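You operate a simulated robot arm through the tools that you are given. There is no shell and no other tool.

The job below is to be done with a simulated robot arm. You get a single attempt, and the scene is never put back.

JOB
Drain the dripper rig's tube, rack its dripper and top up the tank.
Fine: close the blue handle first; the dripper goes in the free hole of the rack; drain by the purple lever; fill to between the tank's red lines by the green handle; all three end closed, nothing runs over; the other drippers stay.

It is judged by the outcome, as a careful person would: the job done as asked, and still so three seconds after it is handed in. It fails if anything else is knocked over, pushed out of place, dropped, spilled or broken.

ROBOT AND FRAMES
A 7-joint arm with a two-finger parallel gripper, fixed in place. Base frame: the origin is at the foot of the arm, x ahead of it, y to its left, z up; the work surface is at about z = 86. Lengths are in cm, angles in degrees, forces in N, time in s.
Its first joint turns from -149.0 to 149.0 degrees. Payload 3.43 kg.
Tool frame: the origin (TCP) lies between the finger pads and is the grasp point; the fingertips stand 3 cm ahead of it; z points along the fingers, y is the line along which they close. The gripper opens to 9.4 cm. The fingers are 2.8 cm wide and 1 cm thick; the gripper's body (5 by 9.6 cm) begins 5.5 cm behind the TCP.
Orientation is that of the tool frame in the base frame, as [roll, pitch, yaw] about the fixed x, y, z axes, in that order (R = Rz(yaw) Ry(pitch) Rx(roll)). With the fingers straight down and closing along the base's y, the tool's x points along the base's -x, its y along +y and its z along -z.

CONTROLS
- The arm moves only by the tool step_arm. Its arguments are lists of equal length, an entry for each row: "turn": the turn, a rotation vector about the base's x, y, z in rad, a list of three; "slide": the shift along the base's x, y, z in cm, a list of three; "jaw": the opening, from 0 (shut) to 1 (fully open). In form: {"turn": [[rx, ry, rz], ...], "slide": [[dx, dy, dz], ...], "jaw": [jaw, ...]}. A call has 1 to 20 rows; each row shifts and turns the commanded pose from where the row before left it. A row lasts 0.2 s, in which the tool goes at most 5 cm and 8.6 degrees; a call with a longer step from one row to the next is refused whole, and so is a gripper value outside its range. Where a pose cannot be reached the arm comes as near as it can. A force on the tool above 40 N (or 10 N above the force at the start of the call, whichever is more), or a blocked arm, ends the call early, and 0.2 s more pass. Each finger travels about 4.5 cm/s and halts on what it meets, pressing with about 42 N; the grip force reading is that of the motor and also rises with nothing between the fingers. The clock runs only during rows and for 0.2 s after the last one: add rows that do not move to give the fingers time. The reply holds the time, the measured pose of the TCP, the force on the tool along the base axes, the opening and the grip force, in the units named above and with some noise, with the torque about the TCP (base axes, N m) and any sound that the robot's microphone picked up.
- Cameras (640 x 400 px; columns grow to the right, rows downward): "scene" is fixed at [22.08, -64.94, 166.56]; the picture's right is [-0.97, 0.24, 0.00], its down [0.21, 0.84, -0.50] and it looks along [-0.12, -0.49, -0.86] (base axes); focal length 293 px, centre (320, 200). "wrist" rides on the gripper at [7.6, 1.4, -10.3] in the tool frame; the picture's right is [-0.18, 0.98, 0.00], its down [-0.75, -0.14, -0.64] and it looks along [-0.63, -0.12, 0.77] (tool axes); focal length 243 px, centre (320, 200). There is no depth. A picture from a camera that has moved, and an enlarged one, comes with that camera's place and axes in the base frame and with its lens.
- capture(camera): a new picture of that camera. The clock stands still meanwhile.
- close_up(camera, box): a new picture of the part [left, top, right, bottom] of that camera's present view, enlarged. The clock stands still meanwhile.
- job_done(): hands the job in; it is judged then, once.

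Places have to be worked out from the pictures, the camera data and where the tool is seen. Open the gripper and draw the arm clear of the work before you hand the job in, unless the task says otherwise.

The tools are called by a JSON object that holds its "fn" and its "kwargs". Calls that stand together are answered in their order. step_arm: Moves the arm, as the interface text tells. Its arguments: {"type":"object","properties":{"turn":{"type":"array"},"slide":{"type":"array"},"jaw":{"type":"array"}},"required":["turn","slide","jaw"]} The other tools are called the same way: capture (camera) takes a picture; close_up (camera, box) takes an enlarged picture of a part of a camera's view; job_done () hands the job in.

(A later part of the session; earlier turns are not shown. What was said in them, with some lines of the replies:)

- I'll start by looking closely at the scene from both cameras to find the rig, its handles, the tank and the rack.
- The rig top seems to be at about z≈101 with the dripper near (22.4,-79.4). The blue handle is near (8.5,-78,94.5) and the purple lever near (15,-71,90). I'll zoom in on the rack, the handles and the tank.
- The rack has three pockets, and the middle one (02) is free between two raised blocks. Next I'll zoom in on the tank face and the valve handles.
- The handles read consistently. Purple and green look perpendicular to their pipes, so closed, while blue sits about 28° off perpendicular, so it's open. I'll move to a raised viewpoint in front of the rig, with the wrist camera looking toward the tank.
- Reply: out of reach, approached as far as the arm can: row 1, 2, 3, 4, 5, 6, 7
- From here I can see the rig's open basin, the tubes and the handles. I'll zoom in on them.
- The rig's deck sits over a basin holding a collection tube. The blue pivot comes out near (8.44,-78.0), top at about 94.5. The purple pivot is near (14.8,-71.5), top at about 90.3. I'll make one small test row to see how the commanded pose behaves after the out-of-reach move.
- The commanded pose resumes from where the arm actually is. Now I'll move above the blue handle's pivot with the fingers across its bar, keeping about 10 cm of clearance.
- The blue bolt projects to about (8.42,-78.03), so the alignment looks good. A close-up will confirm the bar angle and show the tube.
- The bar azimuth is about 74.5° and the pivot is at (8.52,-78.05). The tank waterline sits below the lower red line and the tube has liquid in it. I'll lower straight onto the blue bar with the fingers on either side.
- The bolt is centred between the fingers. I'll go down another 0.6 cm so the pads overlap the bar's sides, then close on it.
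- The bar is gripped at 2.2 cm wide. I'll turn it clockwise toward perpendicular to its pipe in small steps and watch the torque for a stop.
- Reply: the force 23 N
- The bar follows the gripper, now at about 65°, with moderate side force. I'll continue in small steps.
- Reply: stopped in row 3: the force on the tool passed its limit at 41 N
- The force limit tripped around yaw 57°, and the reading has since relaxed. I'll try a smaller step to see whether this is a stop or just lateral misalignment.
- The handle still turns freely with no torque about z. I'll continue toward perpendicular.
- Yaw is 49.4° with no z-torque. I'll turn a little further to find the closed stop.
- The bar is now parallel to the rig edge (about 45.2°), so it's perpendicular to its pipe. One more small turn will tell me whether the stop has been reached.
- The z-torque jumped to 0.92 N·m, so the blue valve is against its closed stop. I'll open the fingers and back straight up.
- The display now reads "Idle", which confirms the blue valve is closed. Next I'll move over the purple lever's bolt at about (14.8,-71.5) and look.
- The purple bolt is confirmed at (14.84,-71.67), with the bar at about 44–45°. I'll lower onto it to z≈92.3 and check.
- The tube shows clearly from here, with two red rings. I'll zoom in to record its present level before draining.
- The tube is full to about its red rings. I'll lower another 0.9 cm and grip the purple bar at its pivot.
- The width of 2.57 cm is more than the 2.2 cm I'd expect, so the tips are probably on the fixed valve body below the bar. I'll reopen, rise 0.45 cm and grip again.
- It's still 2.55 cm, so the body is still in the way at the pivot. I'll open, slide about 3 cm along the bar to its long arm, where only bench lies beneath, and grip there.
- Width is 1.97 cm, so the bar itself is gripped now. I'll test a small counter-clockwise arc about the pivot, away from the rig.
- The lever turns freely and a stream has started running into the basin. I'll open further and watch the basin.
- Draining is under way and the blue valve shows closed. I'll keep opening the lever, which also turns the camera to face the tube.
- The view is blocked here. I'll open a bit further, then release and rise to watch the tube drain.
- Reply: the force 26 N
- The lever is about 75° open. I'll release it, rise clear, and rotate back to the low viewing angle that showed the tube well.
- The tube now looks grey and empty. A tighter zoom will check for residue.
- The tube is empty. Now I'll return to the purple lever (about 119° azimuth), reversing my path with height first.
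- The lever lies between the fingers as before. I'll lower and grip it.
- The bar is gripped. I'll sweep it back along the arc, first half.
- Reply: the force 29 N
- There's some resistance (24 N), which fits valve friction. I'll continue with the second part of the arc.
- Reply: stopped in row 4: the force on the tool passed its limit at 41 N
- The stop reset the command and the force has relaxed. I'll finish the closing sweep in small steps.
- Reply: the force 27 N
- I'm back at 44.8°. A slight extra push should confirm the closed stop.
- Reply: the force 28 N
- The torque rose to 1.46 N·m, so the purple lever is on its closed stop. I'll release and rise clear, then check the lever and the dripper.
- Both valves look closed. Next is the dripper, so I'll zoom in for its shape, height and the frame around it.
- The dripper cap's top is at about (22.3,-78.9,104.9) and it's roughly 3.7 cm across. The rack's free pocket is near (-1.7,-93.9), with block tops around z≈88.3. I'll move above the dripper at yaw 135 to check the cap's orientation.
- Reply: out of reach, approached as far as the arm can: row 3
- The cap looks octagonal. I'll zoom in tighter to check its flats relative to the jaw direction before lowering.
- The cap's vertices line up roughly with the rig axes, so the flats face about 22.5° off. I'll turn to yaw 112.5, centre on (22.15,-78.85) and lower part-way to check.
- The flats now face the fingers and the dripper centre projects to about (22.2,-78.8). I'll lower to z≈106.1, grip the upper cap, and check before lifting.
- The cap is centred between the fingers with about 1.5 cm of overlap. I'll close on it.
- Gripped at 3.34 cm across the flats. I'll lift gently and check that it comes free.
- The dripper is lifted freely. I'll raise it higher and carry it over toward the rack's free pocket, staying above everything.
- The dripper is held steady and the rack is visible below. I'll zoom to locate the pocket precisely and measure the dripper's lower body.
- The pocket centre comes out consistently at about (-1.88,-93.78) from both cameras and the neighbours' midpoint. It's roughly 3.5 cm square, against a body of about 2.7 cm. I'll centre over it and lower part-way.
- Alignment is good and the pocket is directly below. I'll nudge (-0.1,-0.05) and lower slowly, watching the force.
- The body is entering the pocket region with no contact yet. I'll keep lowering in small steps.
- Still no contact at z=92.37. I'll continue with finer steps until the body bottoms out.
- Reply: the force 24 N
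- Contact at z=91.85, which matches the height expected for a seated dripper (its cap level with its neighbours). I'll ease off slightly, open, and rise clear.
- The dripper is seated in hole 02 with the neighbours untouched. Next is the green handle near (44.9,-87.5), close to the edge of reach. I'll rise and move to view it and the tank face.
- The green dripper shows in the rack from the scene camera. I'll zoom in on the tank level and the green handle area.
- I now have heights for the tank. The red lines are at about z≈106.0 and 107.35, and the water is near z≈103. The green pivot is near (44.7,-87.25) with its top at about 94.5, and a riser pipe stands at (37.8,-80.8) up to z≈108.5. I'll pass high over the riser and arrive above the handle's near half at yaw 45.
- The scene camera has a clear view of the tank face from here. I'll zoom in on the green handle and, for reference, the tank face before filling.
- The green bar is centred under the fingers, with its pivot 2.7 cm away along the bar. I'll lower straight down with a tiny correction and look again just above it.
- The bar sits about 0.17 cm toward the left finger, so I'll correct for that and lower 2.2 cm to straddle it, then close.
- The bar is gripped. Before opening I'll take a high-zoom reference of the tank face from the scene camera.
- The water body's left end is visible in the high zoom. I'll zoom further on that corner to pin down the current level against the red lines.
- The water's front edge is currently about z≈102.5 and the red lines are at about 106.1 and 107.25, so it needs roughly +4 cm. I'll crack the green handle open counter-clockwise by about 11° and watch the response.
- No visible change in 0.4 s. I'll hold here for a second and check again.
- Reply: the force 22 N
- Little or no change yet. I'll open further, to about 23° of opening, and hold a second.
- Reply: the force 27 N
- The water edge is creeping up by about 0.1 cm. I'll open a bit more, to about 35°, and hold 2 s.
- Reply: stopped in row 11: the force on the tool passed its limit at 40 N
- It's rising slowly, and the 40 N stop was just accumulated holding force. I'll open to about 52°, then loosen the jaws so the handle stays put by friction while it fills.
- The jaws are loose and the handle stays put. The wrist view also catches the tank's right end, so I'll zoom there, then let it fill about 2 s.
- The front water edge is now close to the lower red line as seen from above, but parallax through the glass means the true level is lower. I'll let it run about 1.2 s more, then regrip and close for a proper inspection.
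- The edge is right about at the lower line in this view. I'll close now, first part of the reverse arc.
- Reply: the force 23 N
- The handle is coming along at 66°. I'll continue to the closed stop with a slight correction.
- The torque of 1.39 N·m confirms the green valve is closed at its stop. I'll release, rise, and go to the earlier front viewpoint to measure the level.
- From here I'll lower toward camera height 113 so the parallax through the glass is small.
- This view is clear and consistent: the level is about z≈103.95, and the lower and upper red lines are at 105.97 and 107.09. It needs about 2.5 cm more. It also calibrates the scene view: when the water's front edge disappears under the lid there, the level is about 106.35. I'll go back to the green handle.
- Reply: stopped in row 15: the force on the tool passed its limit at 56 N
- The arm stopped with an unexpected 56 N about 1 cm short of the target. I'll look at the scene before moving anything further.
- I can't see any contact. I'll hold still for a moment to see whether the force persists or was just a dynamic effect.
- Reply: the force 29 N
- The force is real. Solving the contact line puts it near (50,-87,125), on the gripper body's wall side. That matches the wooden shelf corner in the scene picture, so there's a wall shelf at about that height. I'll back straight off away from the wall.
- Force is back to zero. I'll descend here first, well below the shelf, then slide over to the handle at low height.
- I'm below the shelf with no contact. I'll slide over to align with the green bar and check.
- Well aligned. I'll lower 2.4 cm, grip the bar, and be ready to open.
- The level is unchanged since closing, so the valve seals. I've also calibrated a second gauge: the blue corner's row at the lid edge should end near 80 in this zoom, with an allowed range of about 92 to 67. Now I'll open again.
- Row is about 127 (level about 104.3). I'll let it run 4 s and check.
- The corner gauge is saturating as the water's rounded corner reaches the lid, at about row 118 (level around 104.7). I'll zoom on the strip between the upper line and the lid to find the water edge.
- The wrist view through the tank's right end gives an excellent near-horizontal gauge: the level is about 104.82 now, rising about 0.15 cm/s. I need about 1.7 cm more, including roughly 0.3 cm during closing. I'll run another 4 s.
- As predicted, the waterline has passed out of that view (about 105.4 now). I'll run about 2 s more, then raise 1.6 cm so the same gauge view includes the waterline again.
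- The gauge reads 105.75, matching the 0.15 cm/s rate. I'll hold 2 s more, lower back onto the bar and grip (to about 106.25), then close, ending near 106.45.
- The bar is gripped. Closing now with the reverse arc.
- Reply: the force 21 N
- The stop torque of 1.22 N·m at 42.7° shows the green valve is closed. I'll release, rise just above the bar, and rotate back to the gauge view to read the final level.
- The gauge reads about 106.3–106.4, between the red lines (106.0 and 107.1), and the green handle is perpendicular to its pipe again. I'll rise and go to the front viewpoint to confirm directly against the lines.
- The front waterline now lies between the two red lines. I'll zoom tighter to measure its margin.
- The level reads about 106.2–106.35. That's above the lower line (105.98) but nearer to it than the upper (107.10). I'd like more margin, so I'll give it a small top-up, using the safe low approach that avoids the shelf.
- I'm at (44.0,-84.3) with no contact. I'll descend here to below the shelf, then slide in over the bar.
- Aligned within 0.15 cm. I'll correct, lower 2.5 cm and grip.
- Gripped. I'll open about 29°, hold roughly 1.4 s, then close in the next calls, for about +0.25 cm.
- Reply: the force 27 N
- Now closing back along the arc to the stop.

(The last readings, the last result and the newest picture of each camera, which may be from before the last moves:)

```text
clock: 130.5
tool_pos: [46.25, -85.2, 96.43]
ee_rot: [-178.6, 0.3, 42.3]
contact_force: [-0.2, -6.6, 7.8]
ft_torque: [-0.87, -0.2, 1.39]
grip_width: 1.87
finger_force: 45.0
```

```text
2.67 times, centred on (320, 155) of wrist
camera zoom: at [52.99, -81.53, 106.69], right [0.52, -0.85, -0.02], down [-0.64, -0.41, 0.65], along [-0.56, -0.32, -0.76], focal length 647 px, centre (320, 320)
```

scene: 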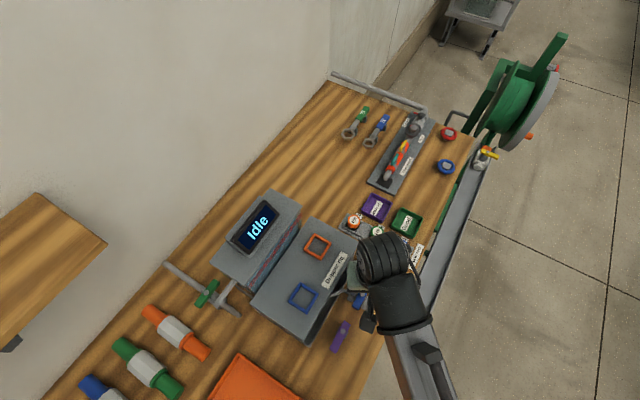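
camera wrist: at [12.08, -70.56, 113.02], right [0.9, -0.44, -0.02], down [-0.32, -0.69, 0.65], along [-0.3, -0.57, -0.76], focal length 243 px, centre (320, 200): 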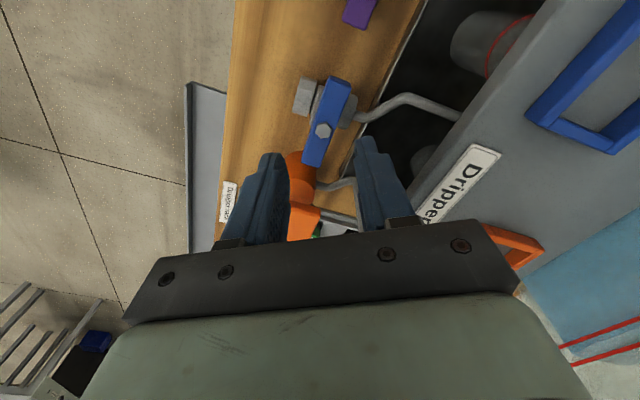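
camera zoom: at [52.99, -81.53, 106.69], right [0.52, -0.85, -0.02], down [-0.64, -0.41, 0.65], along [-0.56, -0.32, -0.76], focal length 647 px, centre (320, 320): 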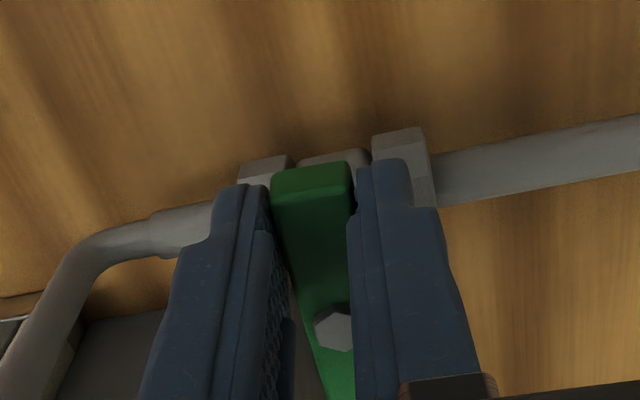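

The stop torque is 1.39 N·m at 42.3°, so it's closed. I'll release, rise a little, and rotate to the gauge view to read the level.

{"fn": "step_arm", "kwargs": {"turn": [[0, 0, 0], [0, 0, 0], [0, 0, 0], [0, 0, 0], [0, 0, 0.13], [0, 0, 0.13], [0, 0, 0.13], [0, 0, 0.13], [0, 0, 0.13], [0, 0, 0.13], [0, 0, 0.13], [0, 0, 0]], "slide": [[0, 0, 0], [0, 0, 0], [0, 0, 1.3], [0, 0, 1.5], [-0.3, 0.08, 0], [-0.3, 0.08, 0], [-0.3, 0.08, 0], [-0.3, 0.08, 0], [-0.3, 0.08, 0], [-0.3, 0.08, 0], [-0.3, 0.08, 0], [0, 0, 0]], "jaw": [0.3, 0.45, 0.45, 0.45, 0.45, 0.45, 0.45, 0.45, 0.45, 0.45, 0.45, 0.45]}}

{"fn": "capture", "kwargs": {"camera": "wrist"}}

{"fn": "close_up", "kwargs": {"camera": "wrist", "box": [0, 250, 140, 400]}}

```text
clock: 133.1
tool_pos: [44.21, -84.8, 99.18]
ee_rot: [-178.5, 0.1, 94.5]
contact_force: [0.5, -0.3, -0.1]
ft_torque: [0.0, 0.0, -0.01]
grip_width: 4.24
finger_force: 0.0
```

```text
taken
camera wrist: at [45.23, -77.19, 109.42], right [0.99, -0.11, -0.02], down [-0.07, -0.76, 0.65], along [-0.09, -0.64, -0.76], focal length 243 px, centre (320, 200)
```

wrist: 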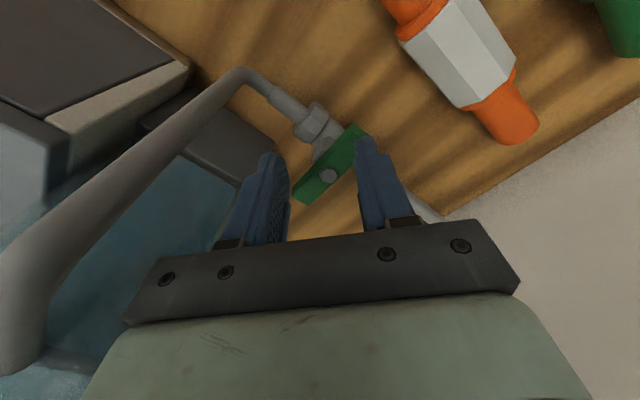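

```text
2.67 times, centred on (70, 325) of wrist
camera zoom: at [45.23, -77.19, 109.42], right [0.99, -0.11, -0.02], down [-0.07, -0.76, 0.65], along [-0.09, -0.64, -0.76], focal length 647 px, centre (987, -133)
```

zoom: 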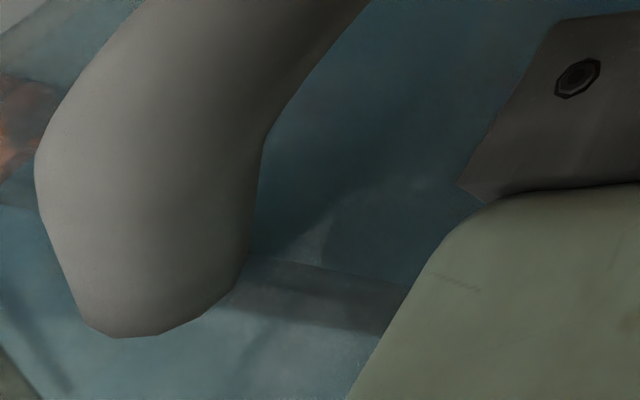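

The gauge now reads about 106.5, which is mid-band. I'll retreat by the safe path and confirm from the front viewpoint.

{"fn": "step_arm", "kwargs": {"turn": [[0, 0, 0], [0, 0, 0], [0, 0, 0], [0, 0, 0], [0, 0, 0], [0, 0, -0.04], [0, 0, -0.04], [0, 0, -0.04], [0, 0, -0.04], [0, 0, -0.04], [0, 0, -0.04], [0, 0, -0.04], [0, 0, -0.04], [0, 0, -0.024], [0, 0, 0]], "slide": [[0, 0, 3], [-0.5, 0.3, 4], [-0.5, 0.3, 4], [-1, 0.3, 3.5], [-2, 0.6, 0.5], [-3.5, 0.6, 0], [-3.9, 0.6, 0], [-3.9, 0.6, 0], [-3.9, 0.6, 0], [-3.9, 0.6, 0], [-3.9, 0.7, 0], [-3.9, 0.7, 0], [-3, 0.7, 0], [-1.8, 0.6, 0], [0, 0, 0]], "jaw": [0.45, 0.45, 0.45, 0.45, 0.45, 0.45, 0.45, 0.45, 0.45, 0.45, 0.45, 0.45, 0.45, 0.45, 0.45]}}

{"fn": "step_arm", "kwargs": {"turn": [[0, 0, 0], [0, 0, 0], [0, 0, 0], [0, 0, 0], [0, 0, 0], [0, 0, 0]], "slide": [[0, 0, -3], [0, 0, -3], [0, 0, -2.5], [0, 0, -2], [0, 0, -1], [0, 0, 0]], "jaw": [0.45, 0.45, 0.45, 0.45, 0.45, 0.45]}}

{"fn": "capture", "kwargs": {"camera": "wrist"}}

{"fn": "close_up", "kwargs": {"camera": "wrist", "box": [580, 280, 640, 365]}}

```text
clock: 136.3
tool_pos: [8.61, -77.44, 114.28]
ee_rot: [-178.6, 0.1, 74.6]
contact_force: [-0.5, 0.4, -0.3]
ft_torque: [-0.02, -0.03, -0.02]
grip_width: 4.23
finger_force: 0.0
```

```text
clock: 137.7
tool_pos: [8.49, -77.67, 102.63]
ee_rot: [-178.5, 0.1, 74.6]
contact_force: [-0.3, 0.1, 1.1]
ft_torque: [0.01, -0.01, -0.02]
grip_width: 4.23
finger_force: 0.1
```

```text
taken
camera wrist: at [12.03, -70.7, 112.79], right [0.9, -0.44, -0.02], down [-0.32, -0.69, 0.65], along [-0.3, -0.57, -0.76], focal length 243 px, centre (320, 200)
```

wrist: 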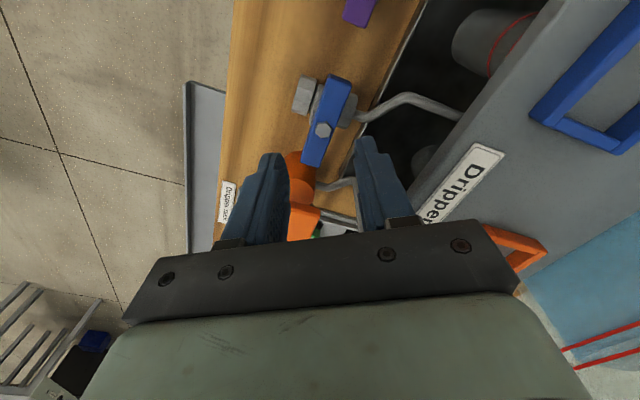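

```text
4.71 times, centred on (610, 322) of wrist
camera zoom: at [12.03, -70.7, 112.79], right [0.9, -0.44, -0.02], down [-0.32, -0.69, 0.65], along [-0.3, -0.57, -0.76], focal length 1142 px, centre (-1045, -376)
```

zoom: 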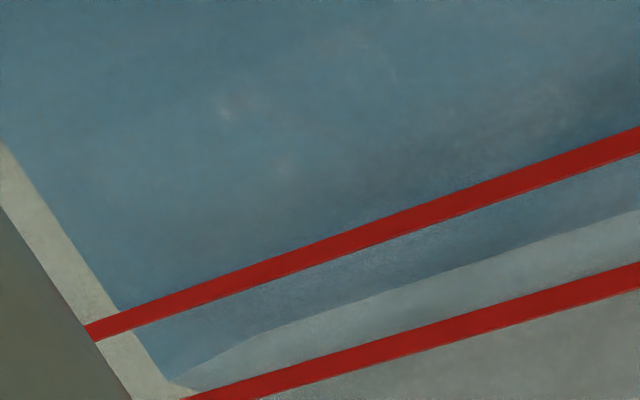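

The waterline is now mid-band, about 106.35–106.5 between 105.98 and 107.10. I'll rise, draw clear of the rig and open the gripper, then do a final check of everything.

{"fn": "step_arm", "kwargs": {"turn": [[0, 0, 0], [0, 0, 0], [0, 0, 0], [0, 0, 0], [0, 0, 0], [0, 0, 0], [0, 0, 0], [0, 0, 0], [0, 0, 0], [0, 0, 0]], "slide": [[0, 0, 3], [0, 0, 4], [0, 0, 4], [-3, 0, 1], [-3.5, 0, 0], [-3.5, 0, 0], [-3.5, 0, 0], [-3.5, 0, 0], [-3, 0, 0], [0, 0, 0]], "jaw": [0.45, 0.45, 0.45, 0.6, 0.8, 1, 1, 1, 1, 1]}}

{"fn": "capture", "kwargs": {"camera": "scene"}}

{"fn": "capture", "kwargs": {"camera": "wrist"}}

{"fn": "close_up", "kwargs": {"camera": "scene", "box": [200, 170, 440, 360]}}

```text
clock: 139.9
tool_pos: [-11.49, -77.83, 114.57]
ee_rot: [-178.6, 0.1, 74.7]
contact_force: [-0.9, 0.0, 0.8]
ft_torque: [-0.02, 0.0, -0.02]
grip_width: 9.38
finger_force: 0.1
```

```text
taken
```

scene: 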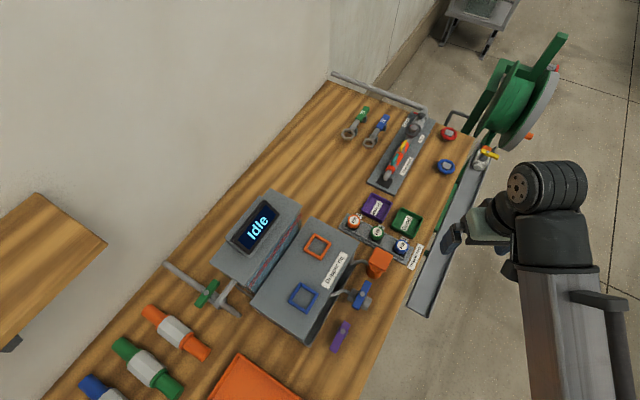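

```text
taken
camera wrist: at [-7.91, -70.9, 124.88], right [0.9, -0.44, -0.02], down [-0.32, -0.69, 0.65], along [-0.3, -0.57, -0.76], focal length 243 px, centre (320, 200)
```

wrist: 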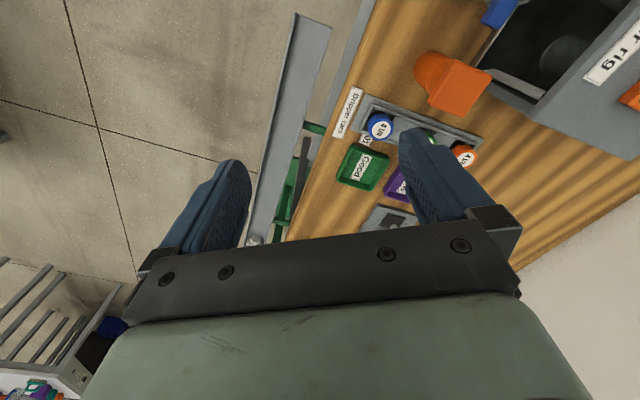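

```text
2.11 times, centred on (320, 265) of scene
camera zoom: at [22.08, -64.94, 166.56], right [-0.97, 0.24, 0.0], down [0.21, 0.84, -0.5], along [-0.12, -0.49, -0.86], focal length 617 px, centre (320, 63)
```

zoom: 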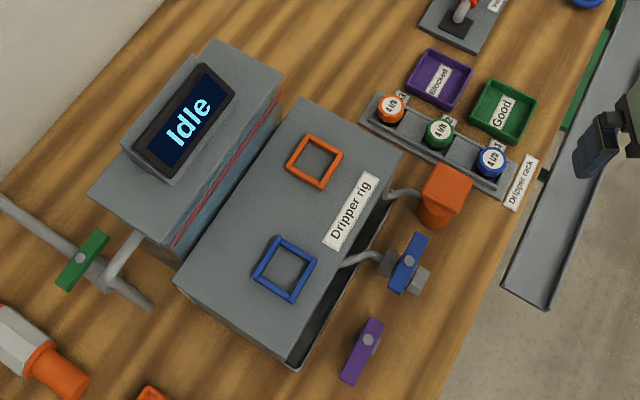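

All three handles look closed and the dripper sits in hole 02. One last close look at the valves and rack for leaks or offsets.

{"fn": "close_up", "kwargs": {"camera": "scene", "box": [280, 240, 390, 360]}}

{"fn": "close_up", "kwargs": {"camera": "scene", "box": [330, 185, 430, 275]}}

{"fn": "close_up", "kwargs": {"camera": "scene", "box": [160, 240, 260, 330]}}

{"fn": "close_up", "kwargs": {"camera": "scene", "box": [250, 205, 310, 285]}}

```text
3.33 times, centred on (335, 300) of scene
camera zoom: at [22.08, -64.94, 166.56], right [-0.97, 0.24, 0.0], down [0.21, 0.84, -0.5], along [-0.12, -0.49, -0.86], focal length 977 px, centre (270, -133)
```

zoom: 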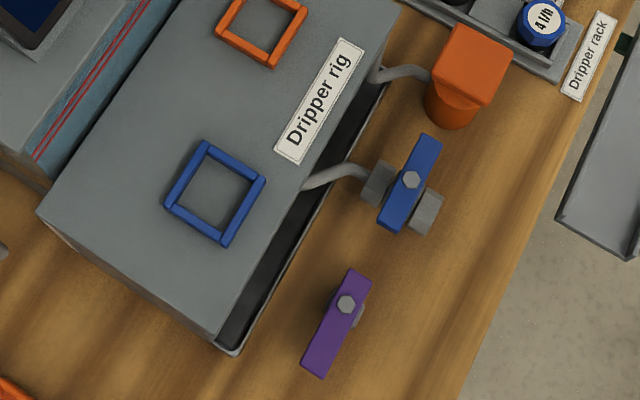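

```text
4.44 times, centred on (380, 230) of scene
camera zoom: at [22.08, -64.94, 166.56], right [-0.97, 0.24, 0.0], down [0.21, 0.84, -0.5], along [-0.12, -0.49, -0.86], focal length 1302 px, centre (53, 67)
```

zoom: 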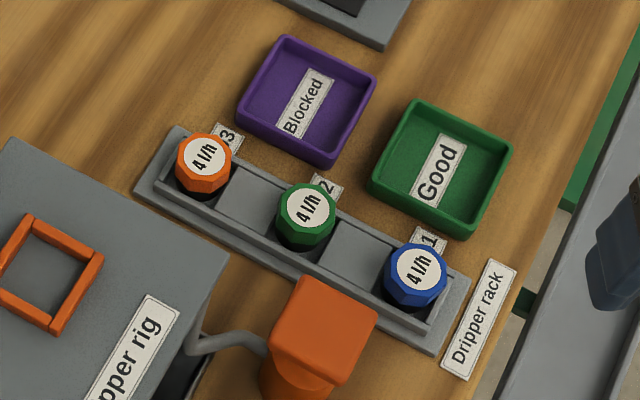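

```text
4.44 times, centred on (210, 285) of scene
camera zoom: at [22.08, -64.94, 166.56], right [-0.97, 0.24, 0.0], down [0.21, 0.84, -0.5], along [-0.12, -0.49, -0.86], focal length 1302 px, centre (809, -178)
```

zoom: 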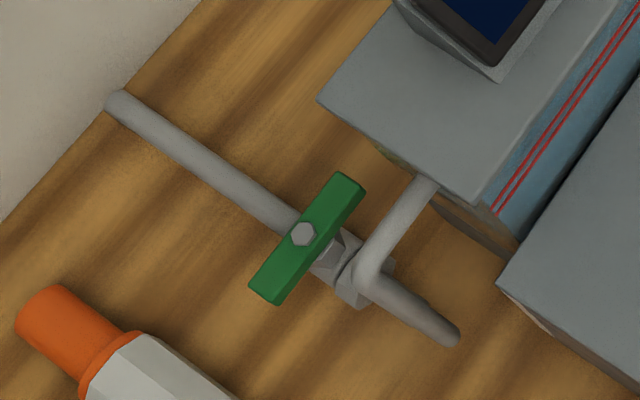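

```text
5.00 times, centred on (280, 245) of scene
camera zoom: at [22.08, -64.94, 166.56], right [-0.97, 0.24, 0.0], down [0.21, 0.84, -0.5], along [-0.12, -0.49, -0.86], focal length 1465 px, centre (520, -25)
```

zoom: 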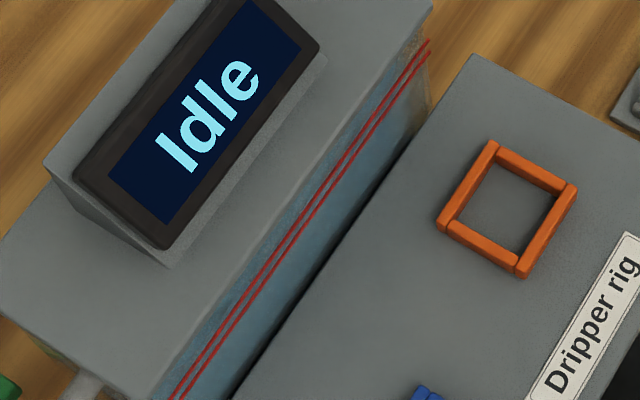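

The pictures bear everything out:
- The tube is drained.
- The blue, purple and green handles are all closed on their stops.
- The dripper sits level in hole 02, and the other two drippers are where they were.
- The tank level is between the red lines.
- No spills are visible.

The gripper is open and the arm is clear, so I'm handing in the job.

{"fn": "job_done", "kwargs": {}}

```text
The job is handed in.
```

The job is done and handed in. The tube is drained, its dripper is in the rack, and the tank is filled to between the red lines.

- **Blue handle:** I closed it first, and the display changed from "Running" to "Idle".
- **Tube:** I drained it with the purple lever until it looked empty, then closed the lever to its stop.
- **Dripper:** It sits level in the free hole (02). The other two drippers were not touched.
- **Tank:** I filled it with the green handle in three goes, checking the level in between. It measures about z = 106.35–106.5 cm, with the red lines at about 106.0 and 107.1.
- **End state:** All three handles are closed, I saw no spills, and the arm is clear with the gripper open.

On one move toward the green handle the gripper body bumped the wall shelf, at about 56 N. I backed off straight away. The later pictures show nothing moved or fallen, and I kept below the shelf after that.
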